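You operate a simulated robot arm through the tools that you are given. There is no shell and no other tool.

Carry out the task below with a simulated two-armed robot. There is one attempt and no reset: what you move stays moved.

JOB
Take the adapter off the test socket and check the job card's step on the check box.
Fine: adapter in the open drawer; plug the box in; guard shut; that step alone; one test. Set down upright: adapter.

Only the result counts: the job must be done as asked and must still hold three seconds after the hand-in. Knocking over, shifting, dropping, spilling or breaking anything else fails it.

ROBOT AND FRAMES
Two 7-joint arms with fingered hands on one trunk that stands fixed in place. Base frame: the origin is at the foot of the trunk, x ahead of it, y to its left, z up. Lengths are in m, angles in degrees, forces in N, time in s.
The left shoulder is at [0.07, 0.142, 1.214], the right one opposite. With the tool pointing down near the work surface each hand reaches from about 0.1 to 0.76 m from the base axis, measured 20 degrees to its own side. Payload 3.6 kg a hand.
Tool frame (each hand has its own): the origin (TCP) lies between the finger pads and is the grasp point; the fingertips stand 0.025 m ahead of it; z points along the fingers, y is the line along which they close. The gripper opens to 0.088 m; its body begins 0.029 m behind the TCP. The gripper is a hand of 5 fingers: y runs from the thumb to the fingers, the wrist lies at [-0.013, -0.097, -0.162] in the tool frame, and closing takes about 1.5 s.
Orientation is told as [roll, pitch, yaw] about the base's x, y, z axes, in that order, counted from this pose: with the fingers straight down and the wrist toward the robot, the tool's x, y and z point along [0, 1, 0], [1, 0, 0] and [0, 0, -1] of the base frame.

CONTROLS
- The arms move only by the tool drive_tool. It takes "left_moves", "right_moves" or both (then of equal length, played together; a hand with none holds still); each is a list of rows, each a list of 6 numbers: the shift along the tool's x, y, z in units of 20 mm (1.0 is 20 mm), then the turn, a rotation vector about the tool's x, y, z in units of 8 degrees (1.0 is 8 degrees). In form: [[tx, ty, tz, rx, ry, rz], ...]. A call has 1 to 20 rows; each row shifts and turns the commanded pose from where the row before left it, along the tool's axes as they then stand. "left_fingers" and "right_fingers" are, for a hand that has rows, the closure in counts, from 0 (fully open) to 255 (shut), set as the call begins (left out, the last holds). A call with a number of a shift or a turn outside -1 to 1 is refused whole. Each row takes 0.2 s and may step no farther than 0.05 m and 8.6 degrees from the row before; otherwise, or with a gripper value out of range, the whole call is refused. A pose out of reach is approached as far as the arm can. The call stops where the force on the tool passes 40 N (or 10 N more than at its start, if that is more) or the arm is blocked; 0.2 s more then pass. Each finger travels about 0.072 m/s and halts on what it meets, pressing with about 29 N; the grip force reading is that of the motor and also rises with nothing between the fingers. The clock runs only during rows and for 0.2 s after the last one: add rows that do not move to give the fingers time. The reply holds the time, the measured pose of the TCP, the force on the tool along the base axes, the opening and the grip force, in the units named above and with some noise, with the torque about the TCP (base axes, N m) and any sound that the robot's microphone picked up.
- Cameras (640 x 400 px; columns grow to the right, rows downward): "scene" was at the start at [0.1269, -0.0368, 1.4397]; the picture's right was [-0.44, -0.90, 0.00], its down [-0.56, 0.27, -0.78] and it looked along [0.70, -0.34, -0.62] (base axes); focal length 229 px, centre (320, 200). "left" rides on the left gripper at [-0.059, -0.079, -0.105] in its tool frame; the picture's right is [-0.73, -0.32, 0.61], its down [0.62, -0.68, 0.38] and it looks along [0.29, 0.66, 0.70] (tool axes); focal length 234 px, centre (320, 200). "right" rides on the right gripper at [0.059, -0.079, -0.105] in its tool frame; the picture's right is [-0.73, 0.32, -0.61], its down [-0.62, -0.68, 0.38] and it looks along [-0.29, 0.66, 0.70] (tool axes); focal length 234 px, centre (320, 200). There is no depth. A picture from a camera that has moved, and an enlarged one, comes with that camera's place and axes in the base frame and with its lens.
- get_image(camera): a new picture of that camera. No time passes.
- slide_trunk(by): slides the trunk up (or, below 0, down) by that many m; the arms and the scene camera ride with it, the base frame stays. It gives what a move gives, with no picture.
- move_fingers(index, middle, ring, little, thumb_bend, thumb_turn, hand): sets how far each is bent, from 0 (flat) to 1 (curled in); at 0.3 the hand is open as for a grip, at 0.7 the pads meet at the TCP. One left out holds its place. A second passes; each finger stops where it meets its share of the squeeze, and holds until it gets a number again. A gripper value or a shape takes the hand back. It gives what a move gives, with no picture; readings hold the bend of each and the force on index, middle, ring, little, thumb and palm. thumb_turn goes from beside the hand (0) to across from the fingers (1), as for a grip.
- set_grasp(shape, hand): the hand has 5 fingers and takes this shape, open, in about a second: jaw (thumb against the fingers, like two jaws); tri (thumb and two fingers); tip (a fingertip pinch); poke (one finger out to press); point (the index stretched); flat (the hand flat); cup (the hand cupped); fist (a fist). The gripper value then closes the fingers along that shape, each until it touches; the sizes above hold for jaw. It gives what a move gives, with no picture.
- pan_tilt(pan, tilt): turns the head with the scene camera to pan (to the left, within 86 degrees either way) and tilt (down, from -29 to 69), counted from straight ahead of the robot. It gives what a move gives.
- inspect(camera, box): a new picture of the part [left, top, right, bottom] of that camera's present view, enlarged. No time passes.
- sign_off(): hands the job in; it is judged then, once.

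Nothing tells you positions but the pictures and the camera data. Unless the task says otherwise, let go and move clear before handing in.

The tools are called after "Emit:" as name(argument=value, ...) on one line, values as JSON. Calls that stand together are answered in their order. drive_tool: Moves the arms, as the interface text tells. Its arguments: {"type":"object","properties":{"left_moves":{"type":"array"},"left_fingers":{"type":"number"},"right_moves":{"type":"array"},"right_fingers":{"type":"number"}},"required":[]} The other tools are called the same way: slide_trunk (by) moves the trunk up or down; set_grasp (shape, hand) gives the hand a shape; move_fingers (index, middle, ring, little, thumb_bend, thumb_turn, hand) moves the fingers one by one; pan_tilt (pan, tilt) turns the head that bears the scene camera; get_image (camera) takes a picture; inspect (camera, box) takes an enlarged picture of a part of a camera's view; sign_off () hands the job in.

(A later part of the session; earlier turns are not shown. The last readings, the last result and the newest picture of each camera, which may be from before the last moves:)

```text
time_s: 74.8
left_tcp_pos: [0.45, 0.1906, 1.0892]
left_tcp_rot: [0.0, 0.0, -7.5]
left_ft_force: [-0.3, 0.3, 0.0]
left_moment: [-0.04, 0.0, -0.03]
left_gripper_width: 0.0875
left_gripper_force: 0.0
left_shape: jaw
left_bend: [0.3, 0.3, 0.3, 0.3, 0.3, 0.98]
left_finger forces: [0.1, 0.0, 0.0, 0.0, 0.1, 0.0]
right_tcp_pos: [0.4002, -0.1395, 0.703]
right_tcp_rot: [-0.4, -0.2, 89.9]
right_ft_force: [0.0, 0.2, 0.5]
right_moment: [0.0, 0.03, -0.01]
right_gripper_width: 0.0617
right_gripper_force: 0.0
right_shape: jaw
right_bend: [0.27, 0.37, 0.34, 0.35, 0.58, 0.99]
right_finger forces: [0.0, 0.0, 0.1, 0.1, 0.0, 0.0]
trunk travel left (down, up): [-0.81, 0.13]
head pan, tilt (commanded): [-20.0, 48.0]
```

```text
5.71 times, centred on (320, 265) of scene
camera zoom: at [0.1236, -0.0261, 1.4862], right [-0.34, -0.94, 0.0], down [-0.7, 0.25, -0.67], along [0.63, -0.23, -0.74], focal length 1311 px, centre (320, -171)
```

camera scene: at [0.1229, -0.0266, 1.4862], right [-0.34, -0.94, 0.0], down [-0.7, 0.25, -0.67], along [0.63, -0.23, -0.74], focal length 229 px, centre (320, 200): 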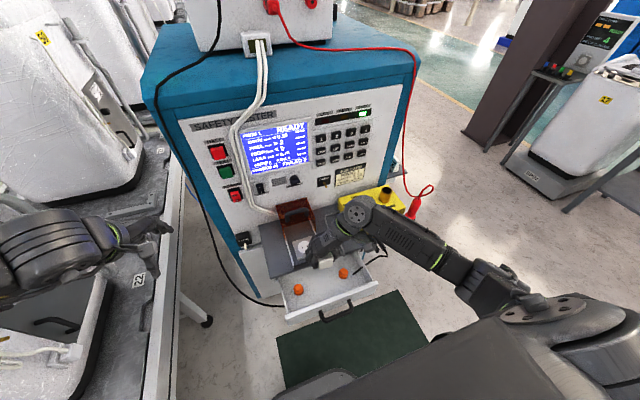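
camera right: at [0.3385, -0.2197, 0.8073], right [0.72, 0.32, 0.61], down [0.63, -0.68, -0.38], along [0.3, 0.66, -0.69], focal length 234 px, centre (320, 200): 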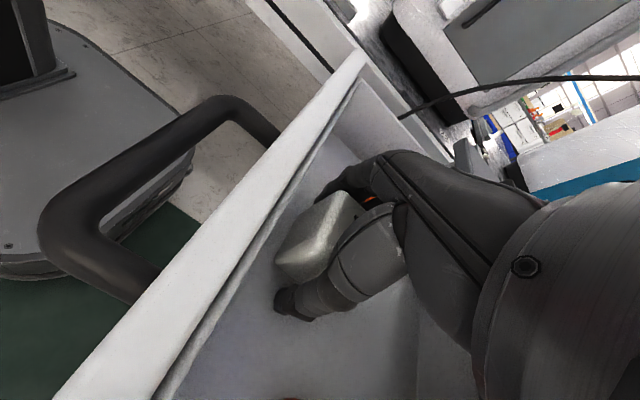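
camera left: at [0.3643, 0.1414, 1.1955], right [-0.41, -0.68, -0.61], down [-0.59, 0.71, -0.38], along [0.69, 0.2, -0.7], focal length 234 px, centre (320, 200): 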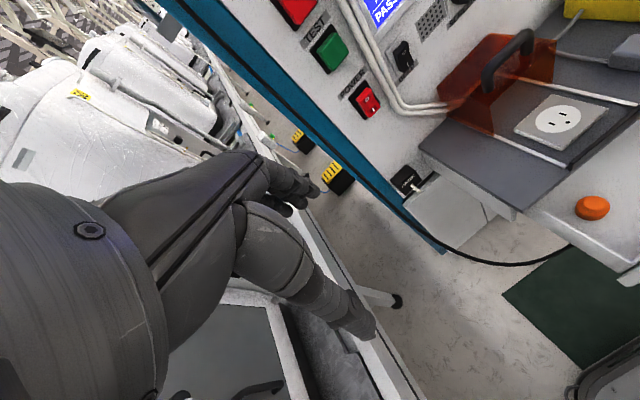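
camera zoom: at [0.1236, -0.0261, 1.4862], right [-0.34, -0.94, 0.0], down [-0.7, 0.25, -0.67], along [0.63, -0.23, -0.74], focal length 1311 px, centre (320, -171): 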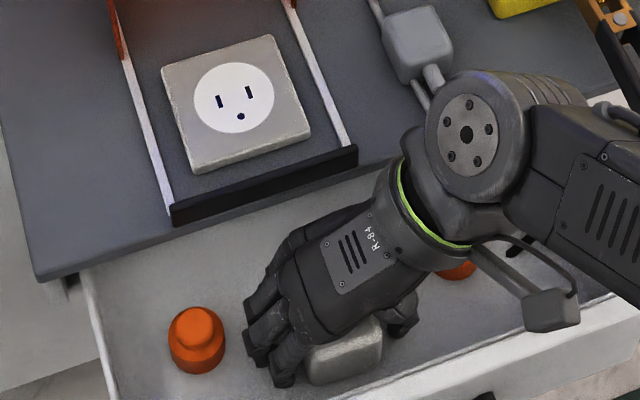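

Emit:
drive_tool(right_moves=[[0, 0, -0.3, 0, 0, 0], [0, 0, -0.4, 0, 0, 0], [0, 0, -0.5, 0, 0, 0], [0, 0, -0.8, 0, 0, 0], [0, 0, -0.9, 0, 0, 0], [0, 0, -0.9, 0, 0, 0], [0, 0, -0.9, 0, 0, 0], [0, 0, -0.9, 0, 0, 0], [0, 0, -0.9, 0, 0, 0], [0, 0, -0.9, 0, 0, 0], [0, 0, -0.9, 0, 0, 0]])

Emit:
inspect(camera="scene", box=[250, 215, 390, 315])

Emit:
get_image(camera="right")

```text
time_s: 77.2
left_tcp_pos: [0.4505, 0.1903, 1.0907]
left_tcp_rot: [0.1, 0.0, -7.4]
left_ft_force: [1.1, 0.4, 0.0]
left_moment: [-0.02, -0.01, 0.01]
left_gripper_width: 0.0877
left_gripper_force: 0.0
left_shape: jaw
left_bend: [0.3, 0.3, 0.3, 0.3, 0.3, 0.98]
left_finger forces: [0.0, 0.0, 0.0, 0.0, 0.0, 0.0]
right_tcp_pos: [0.3966, -0.1395, 0.8675]
right_tcp_rot: [-0.4, -0.1, 89.8]
right_ft_force: [0.3, -0.2, 0.8]
right_moment: [0.02, 0.0, 0.01]
right_gripper_width: 0.0619
right_gripper_force: 0.0
right_shape: jaw
right_bend: [0.27, 0.37, 0.34, 0.35, 0.58, 0.99]
right_finger forces: [0.0, 0.0, 0.0, 0.1, 0.1, 0.0]
trunk travel left (down, up): [-0.81, 0.13]
head pan, tilt (commanded): [-20.0, 48.0]
```

```text
4.00 times, centred on (320, 265) of scene
camera zoom: at [0.1235, -0.0262, 1.4862], right [-0.34, -0.94, 0.0], down [-0.7, 0.25, -0.67], along [0.63, -0.23, -0.74], focal length 918 px, centre (320, -60)
```

zoom: 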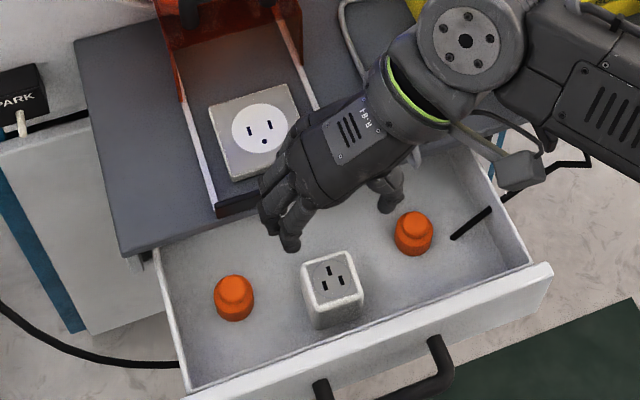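

```text
taken
camera right: at [0.3365, -0.2203, 0.9725], right [0.72, 0.32, 0.61], down [0.62, -0.68, -0.38], along [0.3, 0.66, -0.69], focal length 234 px, centre (320, 200)
```

right: 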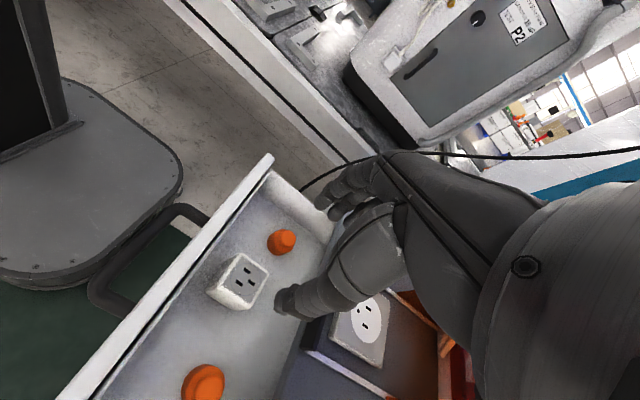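

The adapter stands upright in the drawer between the orange pieces. Next I'll move over the grey plug at about (0.530, -0.240) for a closer look before gripping.

Emit:
drive_tool(right_moves=[[-0.889, -0.718, 0, 0, 0, 0], [-0.889, -0.718, 0, 0, 0, 0], [-0.889, -0.718, 0, 0, 0, 0], [-0.889, -0.718, 0, 0, 0, 0], [-0.889, -0.718, 0, 0, 0, 0], [-0.889, -0.718, 0, 0, 0, 0], [-0.889, -0.718, 0, 0, 0, 0]])

Emit:
get_image(camera="right")

Emit:
inspect(camera="scene", box=[280, 190, 400, 265])

Emit:
inspect(camera="left", box=[480, 0, 640, 120])

```text
time_s: 78.8
left_tcp_pos: [0.4506, 0.1894, 1.0903]
left_tcp_rot: [-0.2, 0.0, -7.5]
left_ft_force: [0.4, -1.0, 1.2]
left_moment: [-0.02, -0.01, -0.02]
left_gripper_width: 0.0878
left_gripper_force: 0.0
left_shape: jaw
left_bend: [0.3, 0.3, 0.3, 0.3, 0.3, 0.98]
left_finger forces: [0.1, 0.1, 0.1, 0.0, 0.0, 0.0]
right_tcp_pos: [0.5235, -0.2409, 0.8673]
right_tcp_rot: [-0.4, -0.2, 89.9]
right_ft_force: [-0.4, 0.6, 0.5]
right_moment: [0.0, 0.02, -0.01]
right_gripper_width: 0.0618
right_gripper_force: 0.1
right_shape: jaw
right_bend: [0.27, 0.37, 0.34, 0.35, 0.58, 0.99]
right_finger forces: [0.0, 0.1, 0.0, 0.1, 0.1, 0.0]
trunk travel left (down, up): [-0.81, 0.13]
head pan, tilt (commanded): [-20.0, 48.0]
```

```text
taken
camera right: at [0.4631, -0.3207, 0.9722], right [0.72, 0.32, 0.61], down [0.62, -0.68, -0.38], along [0.3, 0.66, -0.69], focal length 234 px, centre (320, 200)
```

right: 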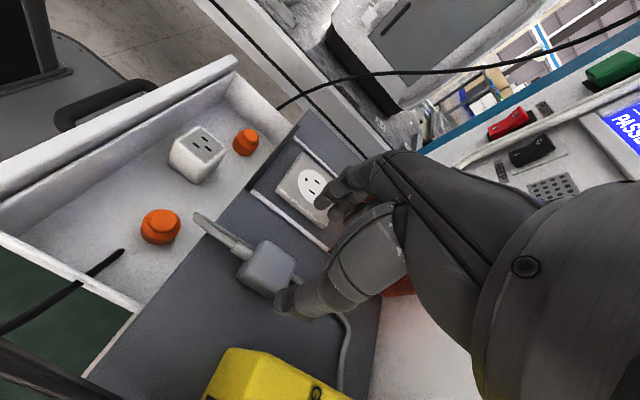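

```text
5.33 times, centred on (340, 228) of scene
camera zoom: at [0.1245, -0.0261, 1.4861], right [-0.34, -0.94, 0.0], down [-0.7, 0.25, -0.67], along [0.63, -0.23, -0.74], focal length 1224 px, centre (213, 53)
```

zoom: 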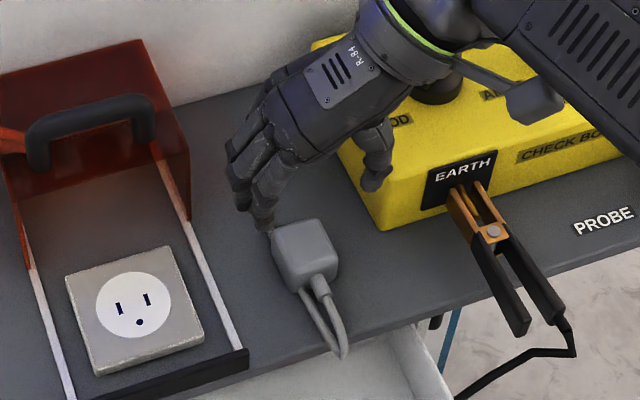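

```text
3.33 times, centred on (560, 60) of left
camera zoom: at [0.3656, 0.1418, 1.195], right [-0.42, -0.68, -0.61], down [-0.59, 0.71, -0.38], along [0.69, 0.2, -0.7], focal length 781 px, centre (-480, 667)
```

zoom: 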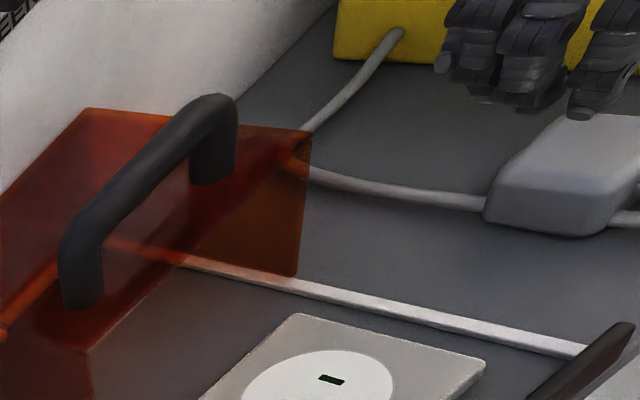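

Emit:
inspect(camera="right", box=[190, 205, 310, 305])

Emit:
inspect(camera="right", box=[260, 140, 350, 240])

```text
4.00 times, centred on (250, 255) of right
camera zoom: at [0.4631, -0.3207, 0.9722], right [0.72, 0.32, 0.61], down [0.62, -0.68, -0.38], along [0.3, 0.66, -0.69], focal length 937 px, centre (600, -20)
```

zoom: 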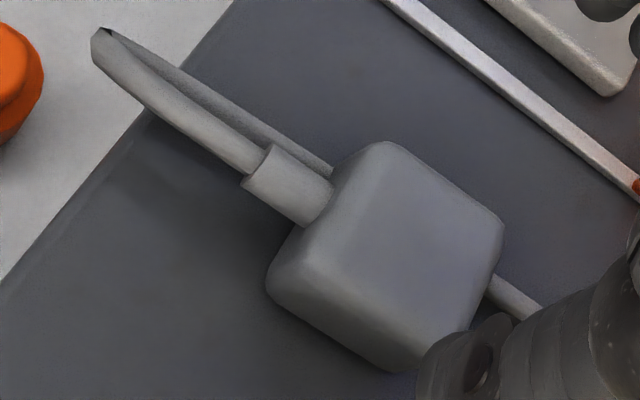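

```text
4.00 times, centred on (305, 190) of right
camera zoom: at [0.4631, -0.3207, 0.9722], right [0.72, 0.32, 0.61], down [0.62, -0.68, -0.38], along [0.3, 0.66, -0.69], focal length 937 px, centre (380, 240)
```

zoom: 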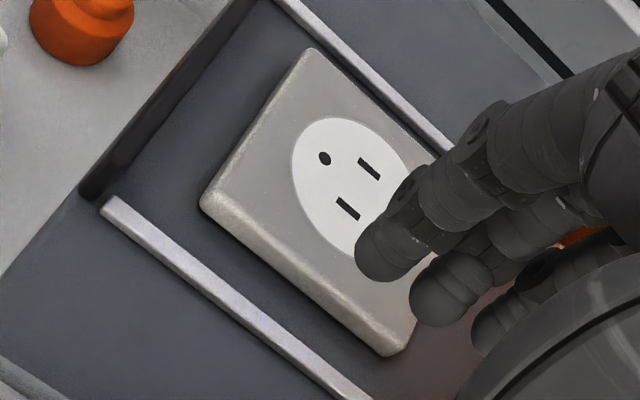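

Emit:
drive_tool(right_moves=[[0, 0, 0.8, 0, 0, 0], [0, 0, 0.8, 0, 0, 0], [0, 0, 0.8, 0, 0, 0], [0, 0, 0.8, 0, 0, 0], [0, 0, 0.8, 0, 0, 0]])

Emit:
get_image(camera="right")

Emit:
inspect(camera="scene", box=[300, 190, 380, 250])

Emit:
inspect(camera="left", box=[520, 0, 640, 90])

```text
time_s: 80.0
left_tcp_pos: [0.4509, 0.1902, 1.091]
left_tcp_rot: [0.1, 0.0, -7.5]
left_ft_force: [-0.5, 0.3, 0.1]
left_moment: [0.01, 0.01, -0.03]
left_gripper_width: 0.0877
left_gripper_force: 0.1
left_shape: jaw
left_bend: [0.3, 0.3, 0.3, 0.3, 0.3, 0.98]
left_finger forces: [0.0, 0.0, 0.0, 0.1, 0.1, 0.0]
right_tcp_pos: [0.5245, -0.2419, 0.788]
right_tcp_rot: [-0.5, -0.2, 89.8]
right_ft_force: [-0.4, -1.0, -0.5]
right_moment: [-0.01, 0.01, -0.02]
right_gripper_width: 0.0617
right_gripper_force: 0.0
right_shape: jaw
right_bend: [0.27, 0.37, 0.34, 0.35, 0.58, 0.99]
right_finger forces: [0.0, 0.0, 0.0, 0.1, 0.0, 0.0]
trunk travel left (down, up): [-0.81, 0.13]
head pan, tilt (commanded): [-20.0, 48.0]
```

```text
taken
camera right: at [0.4627, -0.3214, 0.8937], right [0.72, 0.32, 0.61], down [0.63, -0.68, -0.38], along [0.3, 0.66, -0.69], focal length 234 px, centre (320, 200)
```

right: 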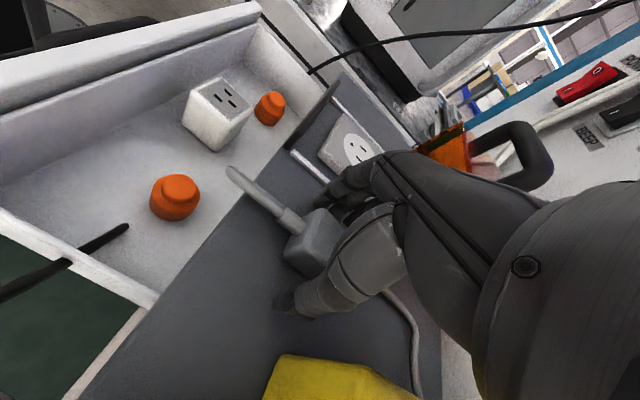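

```text
6.67 times, centred on (340, 220) of scene
camera zoom: at [0.124, -0.0259, 1.4862], right [-0.34, -0.94, 0.0], down [-0.7, 0.25, -0.67], along [0.63, -0.23, -0.74], focal length 1529 px, centre (187, 67)
```

zoom: 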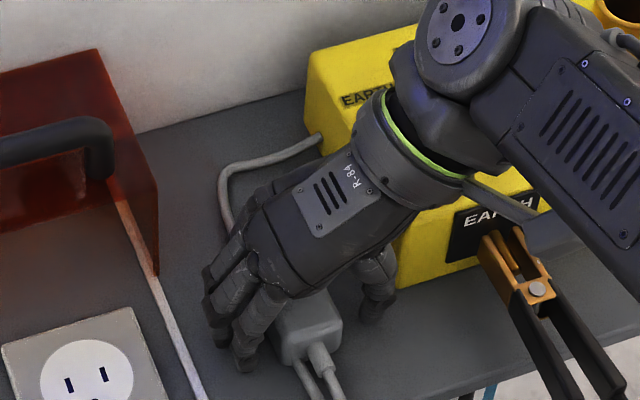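

```text
4.44 times, centred on (580, 45) of left
camera zoom: at [0.3653, 0.1419, 1.1951], right [-0.42, -0.68, -0.61], down [-0.59, 0.71, -0.38], along [0.69, 0.2, -0.7], focal length 1041 px, centre (-836, 889)
```

zoom: 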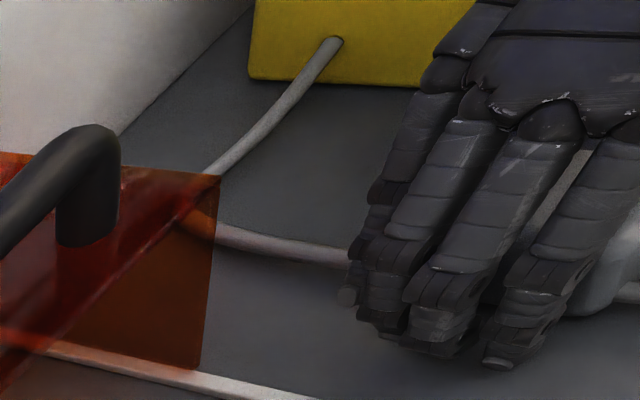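

Emit:
drive_tool(right_moves=[[0.1, 0.05, 0.2, 0, 0, 0]])

Emit:
drive_tool(right_moves=[[0, 0, 0, 0, 0, 0], [0, 0, 0, 0, 0, 0], [0, 0, 0, 0, 0, 0], [0, 0, 0, 0, 0, 0], [0, 0, 0, 0, 0, 0], [0, 0, 0, 0, 0, 0], [0, 0, 0, 0, 0, 0], [0, 0, 0, 0, 0, 0]], right_fingers=255)

Emit:
get_image(camera="right")

Emit:
inspect(camera="scene", box=[300, 190, 380, 250])

Emit:
inspect(camera="left", box=[520, 0, 640, 90])

```text
time_s: 80.4
left_tcp_pos: [0.4504, 0.1896, 1.0908]
left_tcp_rot: [-0.1, 0.0, -7.5]
left_ft_force: [-0.7, 0.5, 0.2]
left_moment: [-0.01, 0.03, 0.04]
left_gripper_width: 0.0876
left_gripper_force: 0.1
left_shape: jaw
left_bend: [0.3, 0.3, 0.3, 0.3, 0.3, 0.98]
left_finger forces: [0.0, 0.0, 0.0, 0.1, 0.0, 0.1]
right_tcp_pos: [0.5205, -0.2396, 0.7862]
right_tcp_rot: [-0.4, -0.2, 89.8]
right_ft_force: [1.6, 0.3, 3.9]
right_moment: [0.13, -0.06, -0.03]
right_gripper_width: 0.0621
right_gripper_force: 0.0
right_shape: jaw
right_bend: [0.27, 0.37, 0.34, 0.35, 0.58, 0.99]
right_finger forces: [0.0, 2.8, 0.1, 0.1, 0.0, 0.0]
trunk travel left (down, up): [-0.81, 0.13]
head pan, tilt (commanded): [-20.0, 48.0]
```

```text
time_s: 82.2
left_tcp_pos: [0.4491, 0.1909, 1.0915]
left_tcp_rot: [0.0, 0.0, -7.6]
left_ft_force: [-0.5, -0.7, 0.7]
left_moment: [0.01, 0.02, 0.0]
left_gripper_width: 0.0877
left_gripper_force: 0.1
left_shape: jaw
left_bend: [0.3, 0.3, 0.3, 0.3, 0.3, 0.98]
left_finger forces: [0.0, 0.0, 0.0, 0.0, 0.0, 0.0]
right_tcp_pos: [0.5207, -0.2394, 0.7859]
right_tcp_rot: [-0.5, -0.2, 89.9]
right_ft_force: [1.7, -2.8, 9.3]
right_moment: [-0.18, 0.06, 0.03]
right_gripper_width: 0.0322
right_gripper_force: 28.6
right_shape: jaw
right_bend: [0.74, 0.46, 0.46, 0.47, 0.75, 1.0]
right_finger forces: [20.9, 2.9, 4.1, 0.0, 32.3, 0.0]
trunk travel left (down, up): [-0.81, 0.13]
head pan, tilt (commanded): [-20.0, 48.0]
```

```text
taken
camera right: at [0.4595, -0.32, 0.8906], right [0.72, 0.32, 0.61], down [0.63, -0.68, -0.38], along [0.3, 0.66, -0.69], focal length 234 px, centre (320, 200)
```

right: 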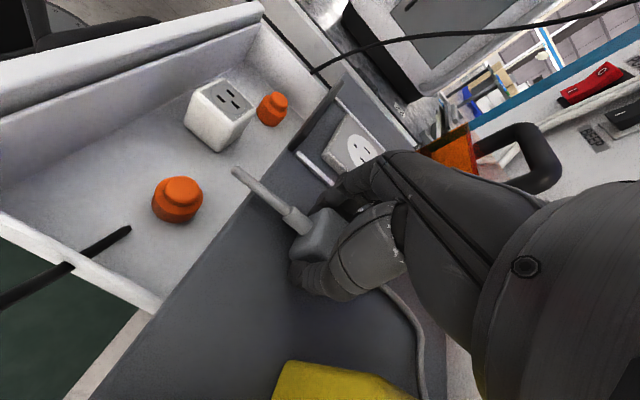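

```text
6.67 times, centred on (340, 220) of scene
camera zoom: at [0.1222, -0.0259, 1.4863], right [-0.34, -0.94, 0.0], down [-0.7, 0.25, -0.67], along [0.63, -0.23, -0.74], focal length 1529 px, centre (187, 67)
```

zoom: 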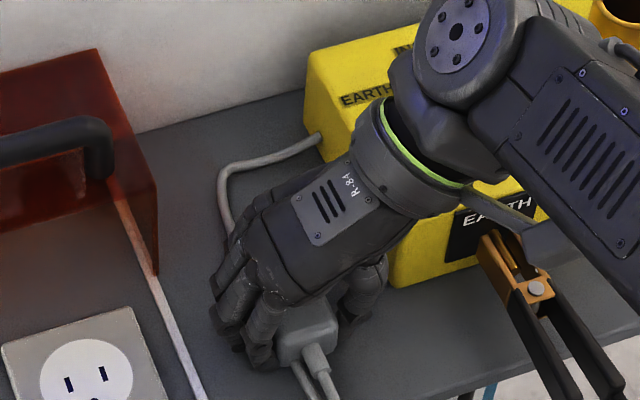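

```text
4.44 times, centred on (580, 45) of left
camera zoom: at [0.3638, 0.1419, 1.1956], right [-0.41, -0.68, -0.61], down [-0.59, 0.71, -0.38], along [0.69, 0.2, -0.7], focal length 1041 px, centre (-836, 889)
```

zoom: 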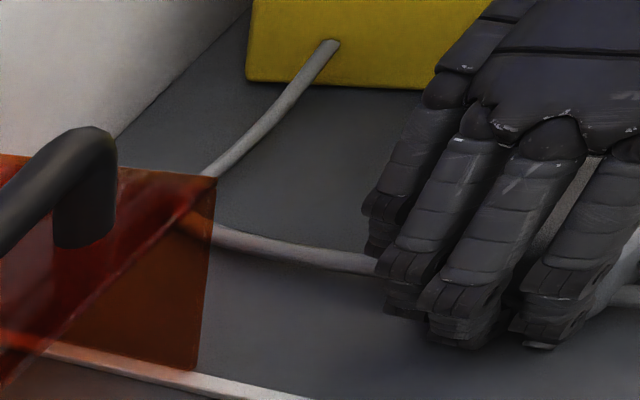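

Gripped the plug (width 0.032). I'll lift it gently and look at it.

Emit:
drive_tool(right_moves=[[0, 0, -0.4, 0, 0, 0], [0, 0, -0.5, 0, 0, 0], [0, 0, -0.6, 0, 0, 0], [0, 0, -0.6, 0, 0, 0], [0, 0, -0.6, 0, 0, 0], [0, 0, -0.6, 0, 0, 0]])

Emit:
get_image(camera="right")

Emit:
inspect(camera="scene", box=[300, 180, 380, 240])

Emit:
inspect(camera="left", box=[520, 0, 640, 90])

```text
time_s: 83.6
left_tcp_pos: [0.4501, 0.1898, 1.0902]
left_tcp_rot: [0.0, 0.1, -7.4]
left_ft_force: [-0.2, -0.7, 1.0]
left_moment: [0.0, 0.0, -0.03]
left_gripper_width: 0.0875
left_gripper_force: 0.1
left_shape: jaw
left_bend: [0.3, 0.3, 0.3, 0.3, 0.3, 0.98]
left_finger forces: [0.0, 0.0, 0.1, 0.1, 0.0, 0.1]
right_tcp_pos: [0.5205, -0.242, 0.8507]
right_tcp_rot: [-0.5, -0.2, 90.0]
right_ft_force: [0.3, -0.1, -1.0]
right_moment: [-0.01, 0.0, 0.0]
right_gripper_width: 0.032
right_gripper_force: 28.4
right_shape: jaw
right_bend: [0.73, 0.46, 0.45, 0.47, 0.75, 1.0]
right_finger forces: [18.5, 3.7, 4.2, 0.0, 26.3, 0.0]
trunk travel left (down, up): [-0.81, 0.13]
head pan, tilt (commanded): [-20.0, 48.0]
```

```text
taken
camera right: at [0.4601, -0.3207, 0.9565], right [0.72, 0.32, 0.61], down [0.62, -0.68, -0.38], along [0.3, 0.66, -0.69], focal length 234 px, centre (320, 200)
```

right: 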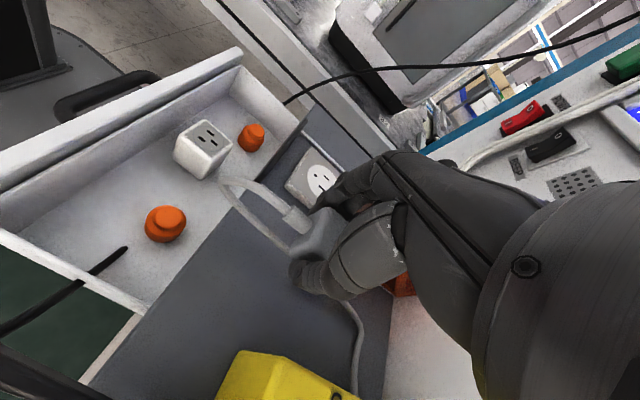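

```text
6.67 times, centred on (340, 210) of scene
camera zoom: at [0.1236, -0.0263, 1.4862], right [-0.34, -0.94, 0.0], down [-0.7, 0.25, -0.67], along [0.63, -0.23, -0.74], focal length 1529 px, centre (187, 133)
```

zoom: 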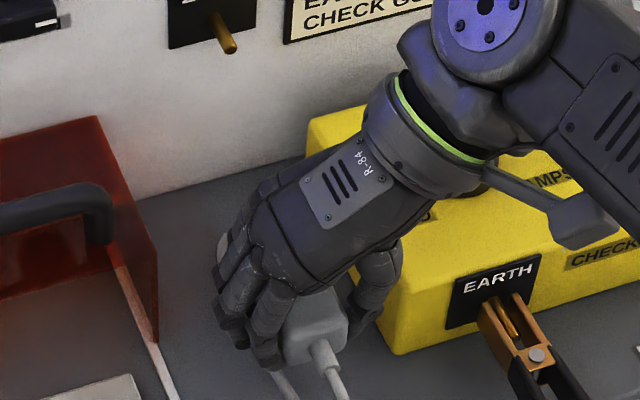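

```text
4.44 times, centred on (580, 45) of left
camera zoom: at [0.3649, 0.1416, 1.1953], right [-0.42, -0.68, -0.61], down [-0.59, 0.71, -0.38], along [0.69, 0.2, -0.7], focal length 1041 px, centre (-836, 889)
```

zoom: 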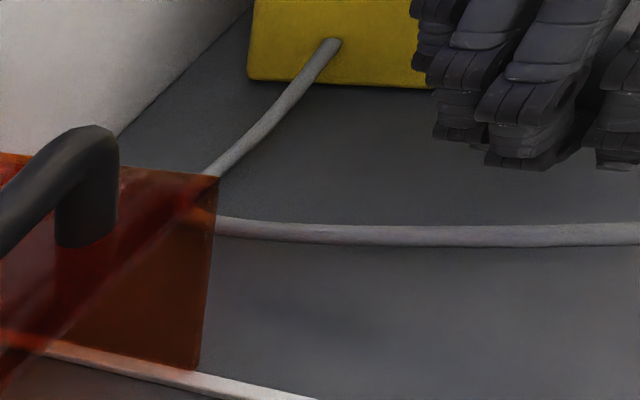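

The plug is lifted with its cord trailing. Before inserting I want to see its pins, so I'll bring the left wrist camera low on the left side looking across to the plug.

Emit:
drive_tool(left_moves=[[-0.76, -0.4, 0.9, 0, 0, 0], [-0.76, -0.4, 0.9, 0, 0, 0], [-0.76, -0.4, 0.9, 0, 0, 0], [-0.76, -0.4, 0.9, 0, 0, 0], [-0.76, -0.4, 0.9, 0, 0, 0], [0, 0, 0, -0.9375, 0, 0], [0, 0, 0, -0.9375, 0, 0], [0, 0, 0, -0.9375, 0, 0], [0, 0, 0, -0.9375, 0, 0], [0, 0, 0, -0.9375, 0, 0], [0, 0, 0, -0.9375, 0, 0]])

Emit:
get_image(camera="left")

Emit:
get_image(camera="scene")

```text
time_s: 86.0
left_tcp_pos: [0.4011, 0.1207, 1.0014]
left_tcp_rot: [0.1, -7.5, -7.4]
left_ft_force: [-0.2, 0.3, -0.5]
left_moment: [-0.04, 0.03, -0.01]
left_gripper_width: 0.0878
left_gripper_force: 0.0
left_shape: jaw
left_bend: [0.3, 0.3, 0.3, 0.3, 0.3, 0.98]
left_finger forces: [0.0, 0.0, 0.0, 0.0, 0.0, 0.0]
left hand out of reach, approached as far as the arm can: row 7, 8, 9, 10, 11
right_tcp_pos: [0.5203, -0.2409, 0.8518]
right_tcp_rot: [-0.5, -0.2, 89.9]
right_ft_force: [-0.1, 1.0, -0.8]
right_moment: [0.01, 0.02, -0.04]
right_gripper_width: 0.0318
right_gripper_force: 28.7
right_shape: jaw
right_bend: [0.73, 0.46, 0.45, 0.47, 0.75, 1.0]
right_finger forces: [18.4, 3.7, 4.1, 0.0, 26.3, 0.0]
trunk travel left (down, up): [-0.81, 0.13]
head pan, tilt (commanded): [-20.0, 48.0]
```

```text
taken
camera left: at [0.3022, 0.0732, 1.0943], right [-0.33, -0.69, -0.64], down [-0.54, 0.7, -0.47], along [0.77, 0.19, -0.6], focal length 234 px, centre (320, 200)
```

left: 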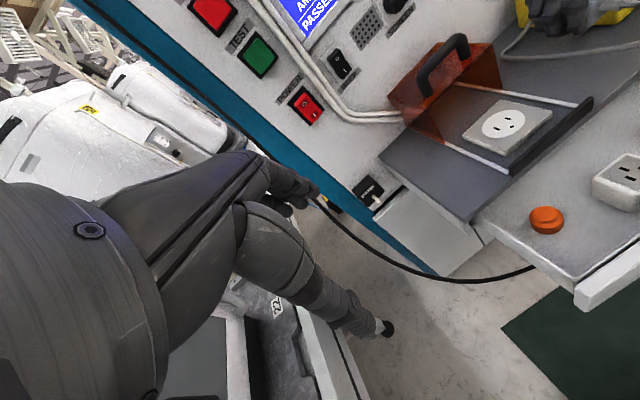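

```text
taken
camera scene: at [0.1237, -0.0263, 1.4862], right [-0.34, -0.94, 0.0], down [-0.7, 0.25, -0.67], along [0.63, -0.23, -0.74], focal length 229 px, centre (320, 200)
```

scene: 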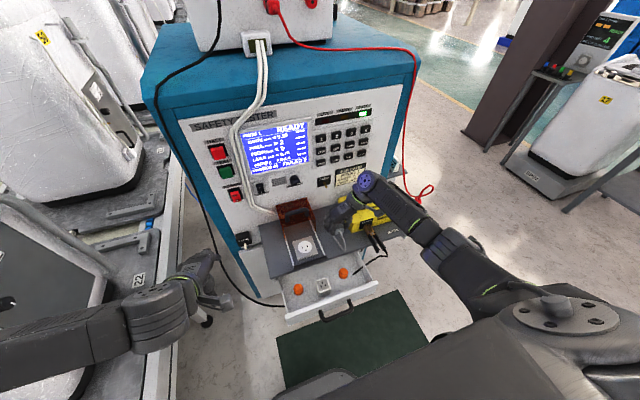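

Emit:
drive_tool(left_moves=[[0, 0, 0, 0.9375, 0, 0], [-0.33, 0.36, 0.875, 0, 0, 0], [-0.33, 0.36, 0.875, 0, 0, 0], [-0.33, 0.36, 0.875, 0, 0, 0], [-0.33, 0.36, 0.875, 0, 0, 0], [-0.33, 0.36, 0.875, 0, 0, 0], [-0.33, 0.36, 0.875, 0, 0, 0], [-0.33, 0.36, 0.875, 0, 0, 0], [-0.33, 0.36, 0.875, 0, 0, 0], [0, 0, 0, 0, 0, 0.9375], [0, 0, 0, 0, 0, 0.9375], [0, 0, 0, 0, 0, 0.9375], [0, 0, 0, 0, 0, 0.9375], [0, 0, 0, 0, 0, 0.9375], [0, 0, 0, 0, 0, 0.9375], [0, 0, 0, 0, 0, 0.9375]])

Emit:
drive_tool(right_moves=[[0, 0, -0.6, 0, 0, 0], [0, 0, -0.6, 0, 0, 0], [0, 0, -0.6, 0, 0, 0]])

Emit:
get_image(camera="left")

Emit:
get_image(camera="scene")

```text
time_s: 89.4
left_tcp_pos: [0.4534, 0.0592, 0.8604]
left_tcp_rot: [0.0, -0.1, -60.0]
left_ft_force: [0.0, -0.5, 0.2]
left_moment: [0.05, 0.01, 0.0]
left_gripper_width: 0.0878
left_gripper_force: 0.1
left_shape: jaw
left_bend: [0.3, 0.3, 0.3, 0.3, 0.3, 0.98]
left_finger forces: [0.0, 0.1, 0.0, 0.0, 0.0, 0.0]
right_tcp_pos: [0.5201, -0.2421, 0.8501]
right_tcp_rot: [-0.5, -0.2, 89.8]
right_ft_force: [0.0, -0.2, 0.4]
right_moment: [-0.02, 0.0, -0.03]
right_gripper_width: 0.0319
right_gripper_force: 29.1
right_shape: jaw
right_bend: [0.73, 0.46, 0.45, 0.47, 0.75, 1.0]
right_finger forces: [18.3, 3.7, 4.2, 0.0, 26.2, 0.1]
trunk travel left (down, up): [-0.81, 0.13]
head pan, tilt (commanded): [-20.0, 48.0]
```

```text
time_s: 90.2
left_tcp_pos: [0.4528, 0.0593, 0.8607]
left_tcp_rot: [0.0, 0.0, -59.9]
left_ft_force: [0.7, 0.0, 0.5]
left_moment: [0.02, 0.01, 0.0]
left_gripper_width: 0.0879
left_gripper_force: 0.0
left_shape: jaw
left_bend: [0.3, 0.3, 0.3, 0.3, 0.3, 0.98]
left_finger forces: [0.0, 0.1, 0.1, 0.1, 0.0, 0.1]
right_tcp_pos: [0.5198, -0.2416, 0.8872]
right_tcp_rot: [-0.5, -0.2, 89.9]
right_ft_force: [0.6, 1.0, -1.1]
right_moment: [-0.01, 0.0, 0.0]
right_gripper_width: 0.0319
right_gripper_force: 29.1
right_shape: jaw
right_bend: [0.73, 0.46, 0.45, 0.47, 0.75, 1.0]
right_finger forces: [18.4, 3.8, 4.2, 0.0, 26.3, 0.0]
trunk travel left (down, up): [-0.81, 0.13]
head pan, tilt (commanded): [-20.0, 48.0]
```

```text
taken
camera left: at [0.3613, 0.0983, 0.9651], right [-0.79, -0.08, -0.61], down [0.2, 0.9, -0.38], along [0.58, -0.42, -0.7], focal length 234 px, centre (320, 200)
```

left: 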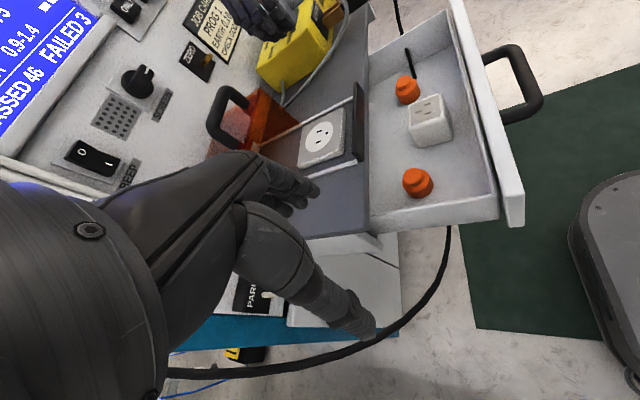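

```text
taken
camera scene: at [0.1236, -0.0262, 1.4862], right [-0.34, -0.94, 0.0], down [-0.7, 0.25, -0.67], along [0.63, -0.23, -0.74], focal length 229 px, centre (320, 200)
```

scene: 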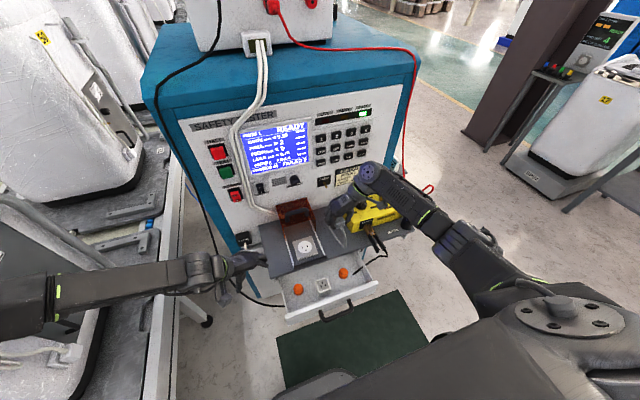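

I'll carry the plug above the socket (still high), which also brings it into the left camera's view.

Emit:
drive_tool(right_moves=[[-0.043, 0.861, 0, 0, 0, 0], [-0.043, 0.861, 0, 0, 0, 0], [-0.043, 0.861, 0, 0, 0, 0], [-0.043, 0.861, 0, 0, 0, 0], [-0.043, 0.861, 0, 0, 0, 0], [-0.043, 0.861, 0, 0, 0, 0], [-0.043, 0.861, 0, 0, 0, 0]])

Emit:
get_image(camera="left")

Emit:
inspect(camera="left", box=[220, 20, 380, 160])

Emit:
inspect(camera="scene", box=[270, 180, 400, 270])

```text
time_s: 91.8
left_tcp_pos: [0.4514, 0.0613, 0.8602]
left_tcp_rot: [-0.1, 0.0, -60.0]
left_ft_force: [-0.5, 0.1, 0.4]
left_moment: [0.01, 0.0, -0.03]
left_gripper_width: 0.0879
left_gripper_force: 0.1
left_shape: jaw
left_bend: [0.3, 0.3, 0.3, 0.3, 0.3, 0.98]
left_finger forces: [0.1, 0.0, 0.0, 0.0, 0.0, 0.1]
right_tcp_pos: [0.5274, -0.1201, 0.8878]
right_tcp_rot: [-0.4, -0.1, 89.9]
right_ft_force: [-0.5, 0.3, -0.3]
right_moment: [-0.03, 0.03, -0.01]
right_gripper_width: 0.032
right_gripper_force: 29.1
right_shape: jaw
right_bend: [0.73, 0.46, 0.45, 0.47, 0.75, 1.0]
right_finger forces: [18.4, 3.7, 4.2, 0.0, 26.4, 0.1]
trunk travel left (down, up): [-0.81, 0.13]
head pan, tilt (commanded): [-20.0, 48.0]
```

```text
taken
camera left: at [0.3615, 0.0987, 0.965], right [-0.79, -0.08, -0.61], down [0.2, 0.9, -0.38], along [0.58, -0.42, -0.7], focal length 234 px, centre (320, 200)
```

left: 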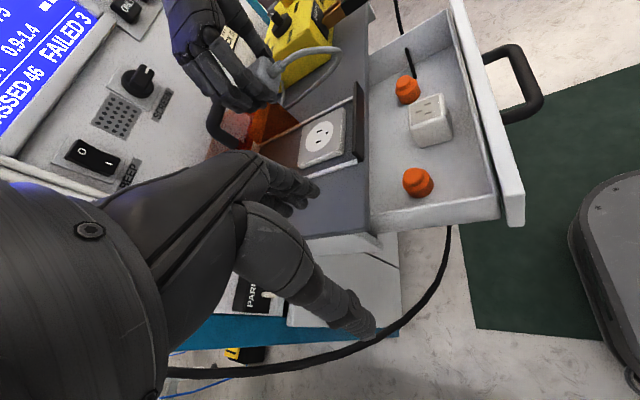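

```text
2.86 times, centred on (300, 90) of left
camera zoom: at [0.3615, 0.0987, 0.965], right [-0.79, -0.08, -0.61], down [0.2, 0.9, -0.38], along [0.58, -0.42, -0.7], focal length 669 px, centre (377, 514)
```

zoom: 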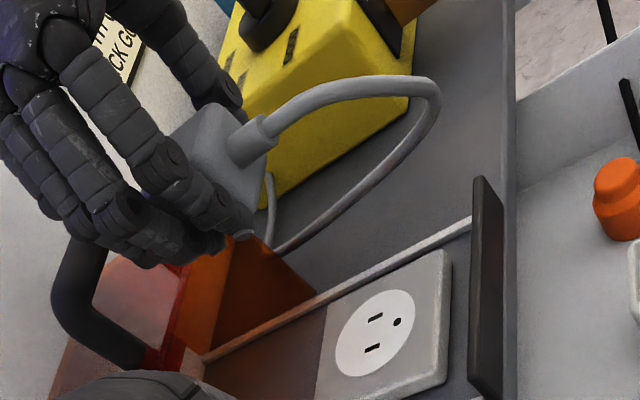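

```text
4.44 times, centred on (335, 225) of scene
camera zoom: at [0.1239, -0.0255, 1.4862], right [-0.34, -0.94, 0.0], down [-0.7, 0.25, -0.67], along [0.63, -0.23, -0.74], focal length 1020 px, centre (253, 89)
```

zoom: 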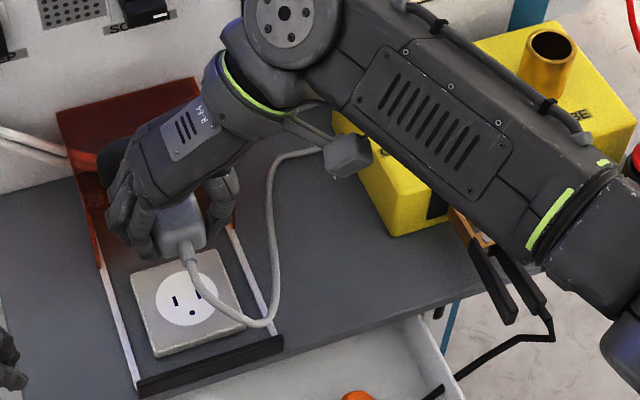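

Emit:
inspect(camera="left", box=[250, 50, 300, 100])

Emit:
inspect(camera="left", box=[270, 100, 370, 180])

```text
8.00 times, centred on (275, 75) of left
camera zoom: at [0.3615, 0.0987, 0.965], right [-0.79, -0.08, -0.61], down [0.2, 0.9, -0.38], along [0.58, -0.42, -0.7], focal length 1873 px, centre (680, 1200)
```

zoom: 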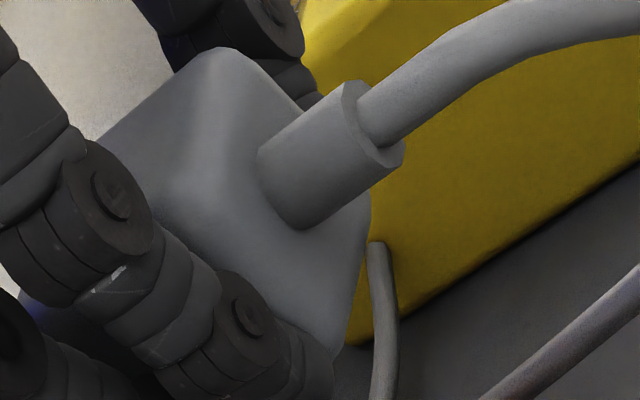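

```text
5.00 times, centred on (320, 140) of left
camera zoom: at [0.3615, 0.0987, 0.965], right [-0.79, -0.08, -0.61], down [0.2, 0.9, -0.38], along [0.58, -0.42, -0.7], focal length 1171 px, centre (320, 500)
```

zoom: 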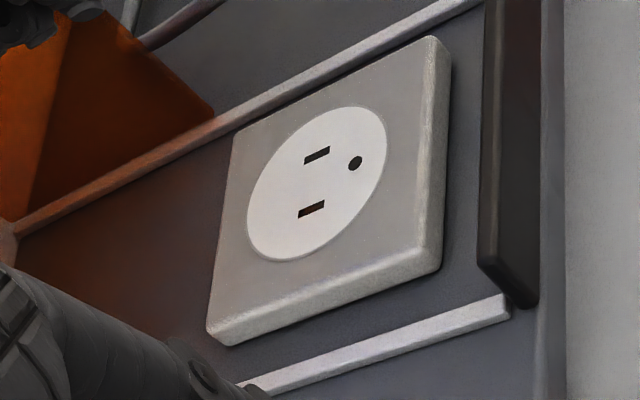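

Emit:
drive_tool(left_moves=[[0, 0, 0.7, 0, 0, 0], [0, 0, 0.7, 0, 0, 0], [0, 0, 0.6, 0, 0, 0]], right_moves=[[0, 0, -0.5, 0, 0, 0], [0, 0, -0.5, 0, 0, 0], [0, 0, -0.5, 0, 0, 0]])

Emit:
inspect(camera="left", box=[200, 0, 320, 90])

Emit:
get_image(camera="left")

```text
time_s: 92.6
left_tcp_pos: [0.4501, 0.0602, 0.8214]
left_tcp_rot: [0.0, 0.0, -60.0]
left_ft_force: [0.2, 0.7, -0.9]
left_moment: [0.0, -0.02, -0.01]
left_gripper_width: 0.0877
left_gripper_force: 0.0
left_shape: jaw
left_bend: [0.3, 0.3, 0.3, 0.3, 0.3, 0.98]
left_finger forces: [0.0, 0.0, 0.1, 0.0, 0.0, 0.1]
right_tcp_pos: [0.5255, -0.1209, 0.9187]
right_tcp_rot: [-0.5, -0.2, 89.9]
right_ft_force: [-0.2, 0.0, -1.1]
right_moment: [-0.04, 0.03, 0.01]
right_gripper_width: 0.0318
right_gripper_force: 29.4
right_shape: jaw
right_bend: [0.73, 0.46, 0.45, 0.47, 0.75, 1.0]
right_finger forces: [18.5, 3.6, 4.1, 0.0, 26.3, 0.0]
trunk travel left (down, up): [-0.81, 0.13]
head pan, tilt (commanded): [-20.0, 48.0]
```

```text
4.44 times, centred on (260, 45) of left
camera zoom: at [0.3605, 0.0987, 0.9259], right [-0.79, -0.08, -0.61], down [0.2, 0.9, -0.38], along [0.58, -0.42, -0.7], focal length 1041 px, centre (587, 889)
```

zoom: 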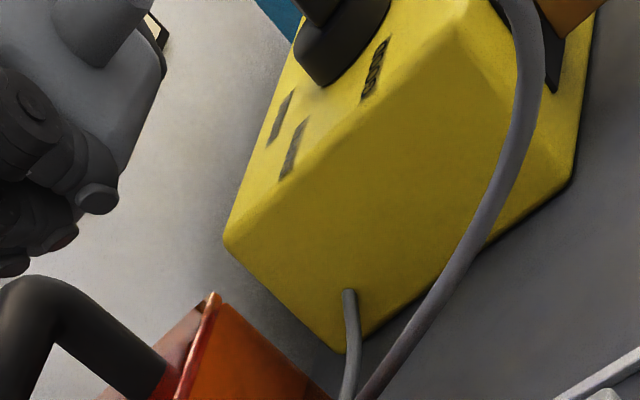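

```text
taken
camera left: at [0.3605, 0.0987, 0.9259], right [-0.79, -0.08, -0.61], down [0.2, 0.9, -0.38], along [0.58, -0.42, -0.7], focal length 234 px, centre (320, 200)
```

left: 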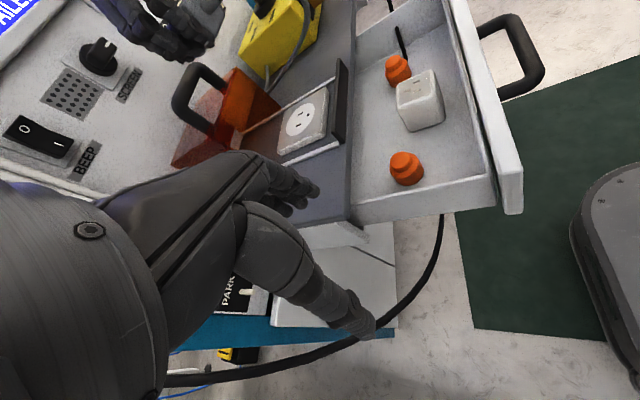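

Emit:
inspect(camera="left", box=[186, 0, 236, 40])

```text
10.00 times, centred on (211, 20) of left
camera zoom: at [0.3605, 0.0987, 0.9259], right [-0.79, -0.08, -0.61], down [0.2, 0.9, -0.38], along [0.58, -0.42, -0.7], focal length 2342 px, centre (1410, 2000)
```

zoom: 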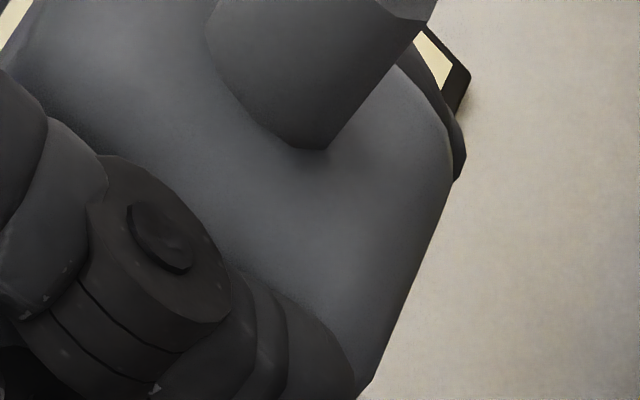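

No pins show on the underside, so they must be on the far (+x) face opposite the cord. I'll tilt the right hand fingers-forward so that face turns up toward the head camera.

Emit:
drive_tool(right_moves=[[0, 0, 0, 0, -0.9375, 0], [0, 0, 0, 0, -0.9375, 0], [0, 0, 0, 0, -0.9375, 0], [0, 0, 0, 0, -0.9375, 0], [0, 0, 0, 0, -0.9375, 0], [0, 0, 0, 0, -0.9375, 0]])

Emit:
get_image(camera="scene")

Emit:
inspect(camera="scene", box=[270, 170, 370, 250])

```text
time_s: 94.0
left_tcp_pos: [0.4491, 0.0615, 0.8222]
left_tcp_rot: [0.0, 0.0, -59.9]
left_ft_force: [0.0, -0.1, 0.9]
left_moment: [0.0, -0.01, 0.05]
left_gripper_width: 0.0879
left_gripper_force: 0.1
left_shape: jaw
left_bend: [0.3, 0.3, 0.3, 0.3, 0.3, 0.98]
left_finger forces: [0.0, 0.1, 0.1, 0.0, 0.0, 0.0]
right_tcp_pos: [0.5265, -0.1195, 0.9171]
right_tcp_rot: [-45.6, -0.2, 90.0]
right_ft_force: [-1.3, 0.4, -1.0]
right_moment: [0.02, 0.02, 0.0]
right_gripper_width: 0.0319
right_gripper_force: 29.1
right_shape: jaw
right_bend: [0.73, 0.46, 0.45, 0.47, 0.75, 1.0]
right_finger forces: [18.6, 3.6, 3.9, 0.1, 26.2, 0.0]
trunk travel left (down, up): [-0.81, 0.13]
head pan, tilt (commanded): [-20.0, 48.0]
```

```text
taken
camera scene: at [0.1232, -0.0264, 1.4862], right [-0.34, -0.94, 0.0], down [-0.7, 0.25, -0.67], along [0.63, -0.23, -0.74], focal length 229 px, centre (320, 200)
```

scene: 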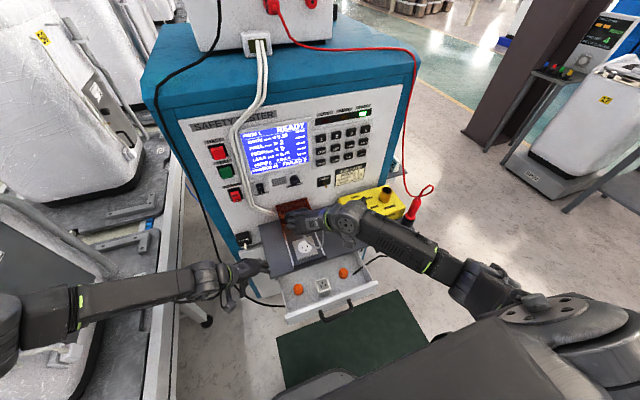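

```text
5.00 times, centred on (320, 210) of scene
camera zoom: at [0.1232, -0.0264, 1.4862], right [-0.34, -0.94, 0.0], down [-0.7, 0.25, -0.67], along [0.63, -0.23, -0.74], focal length 1147 px, centre (320, 150)
```

zoom: 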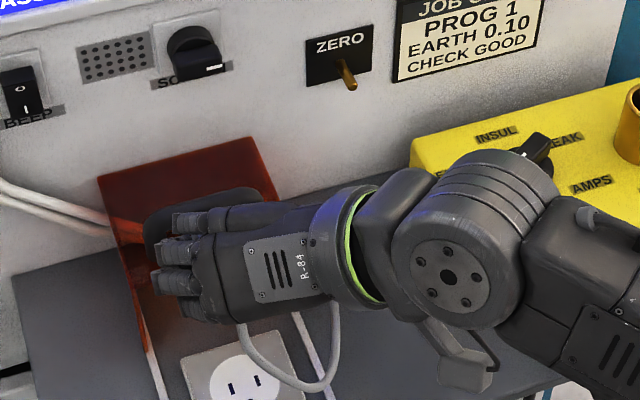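

Emit:
get_image(camera="left")

Emit:
inspect(camera="left", box=[150, 0, 310, 100])

Emit:
get_image(camera="right")

```text
taken
camera left: at [0.3602, 0.0989, 0.9261], right [-0.79, -0.08, -0.61], down [0.2, 0.9, -0.38], along [0.58, -0.42, -0.7], focal length 234 px, centre (320, 200)
```

left: 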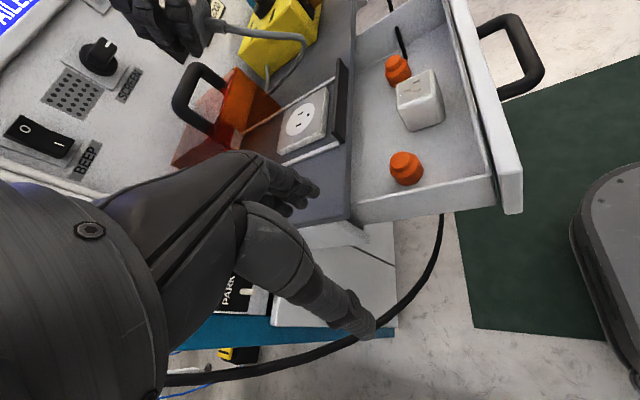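

```text
4.00 times, centred on (230, 50) of left
camera zoom: at [0.3602, 0.0989, 0.9261], right [-0.79, -0.08, -0.61], down [0.2, 0.9, -0.38], along [0.58, -0.42, -0.7], focal length 937 px, centre (680, 800)
```

zoom: 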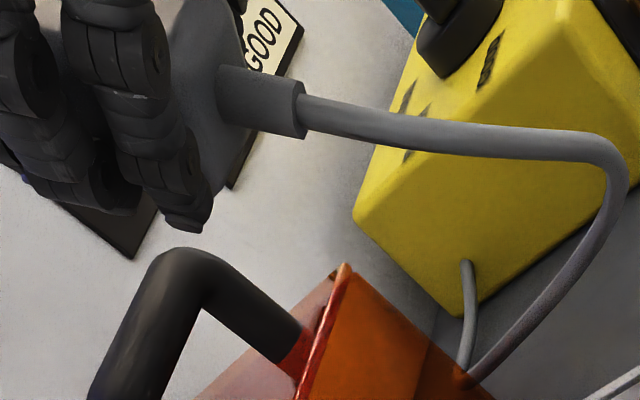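

```text
taken
camera right: at [0.4093, -0.1995, 0.95], right [0.07, 0.32, 0.94], down [0.71, -0.68, 0.18], along [0.7, 0.66, -0.28], focal length 234 px, centre (320, 200)
```

right: 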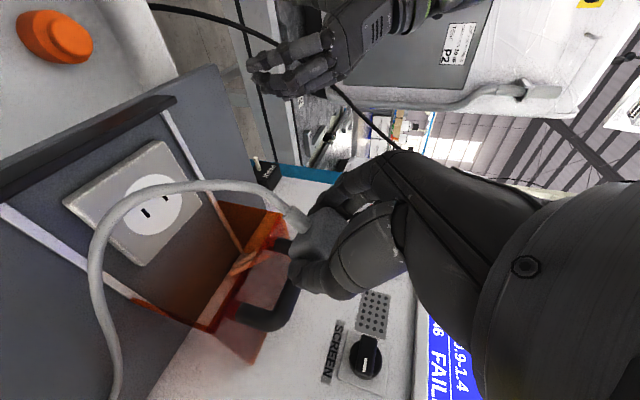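

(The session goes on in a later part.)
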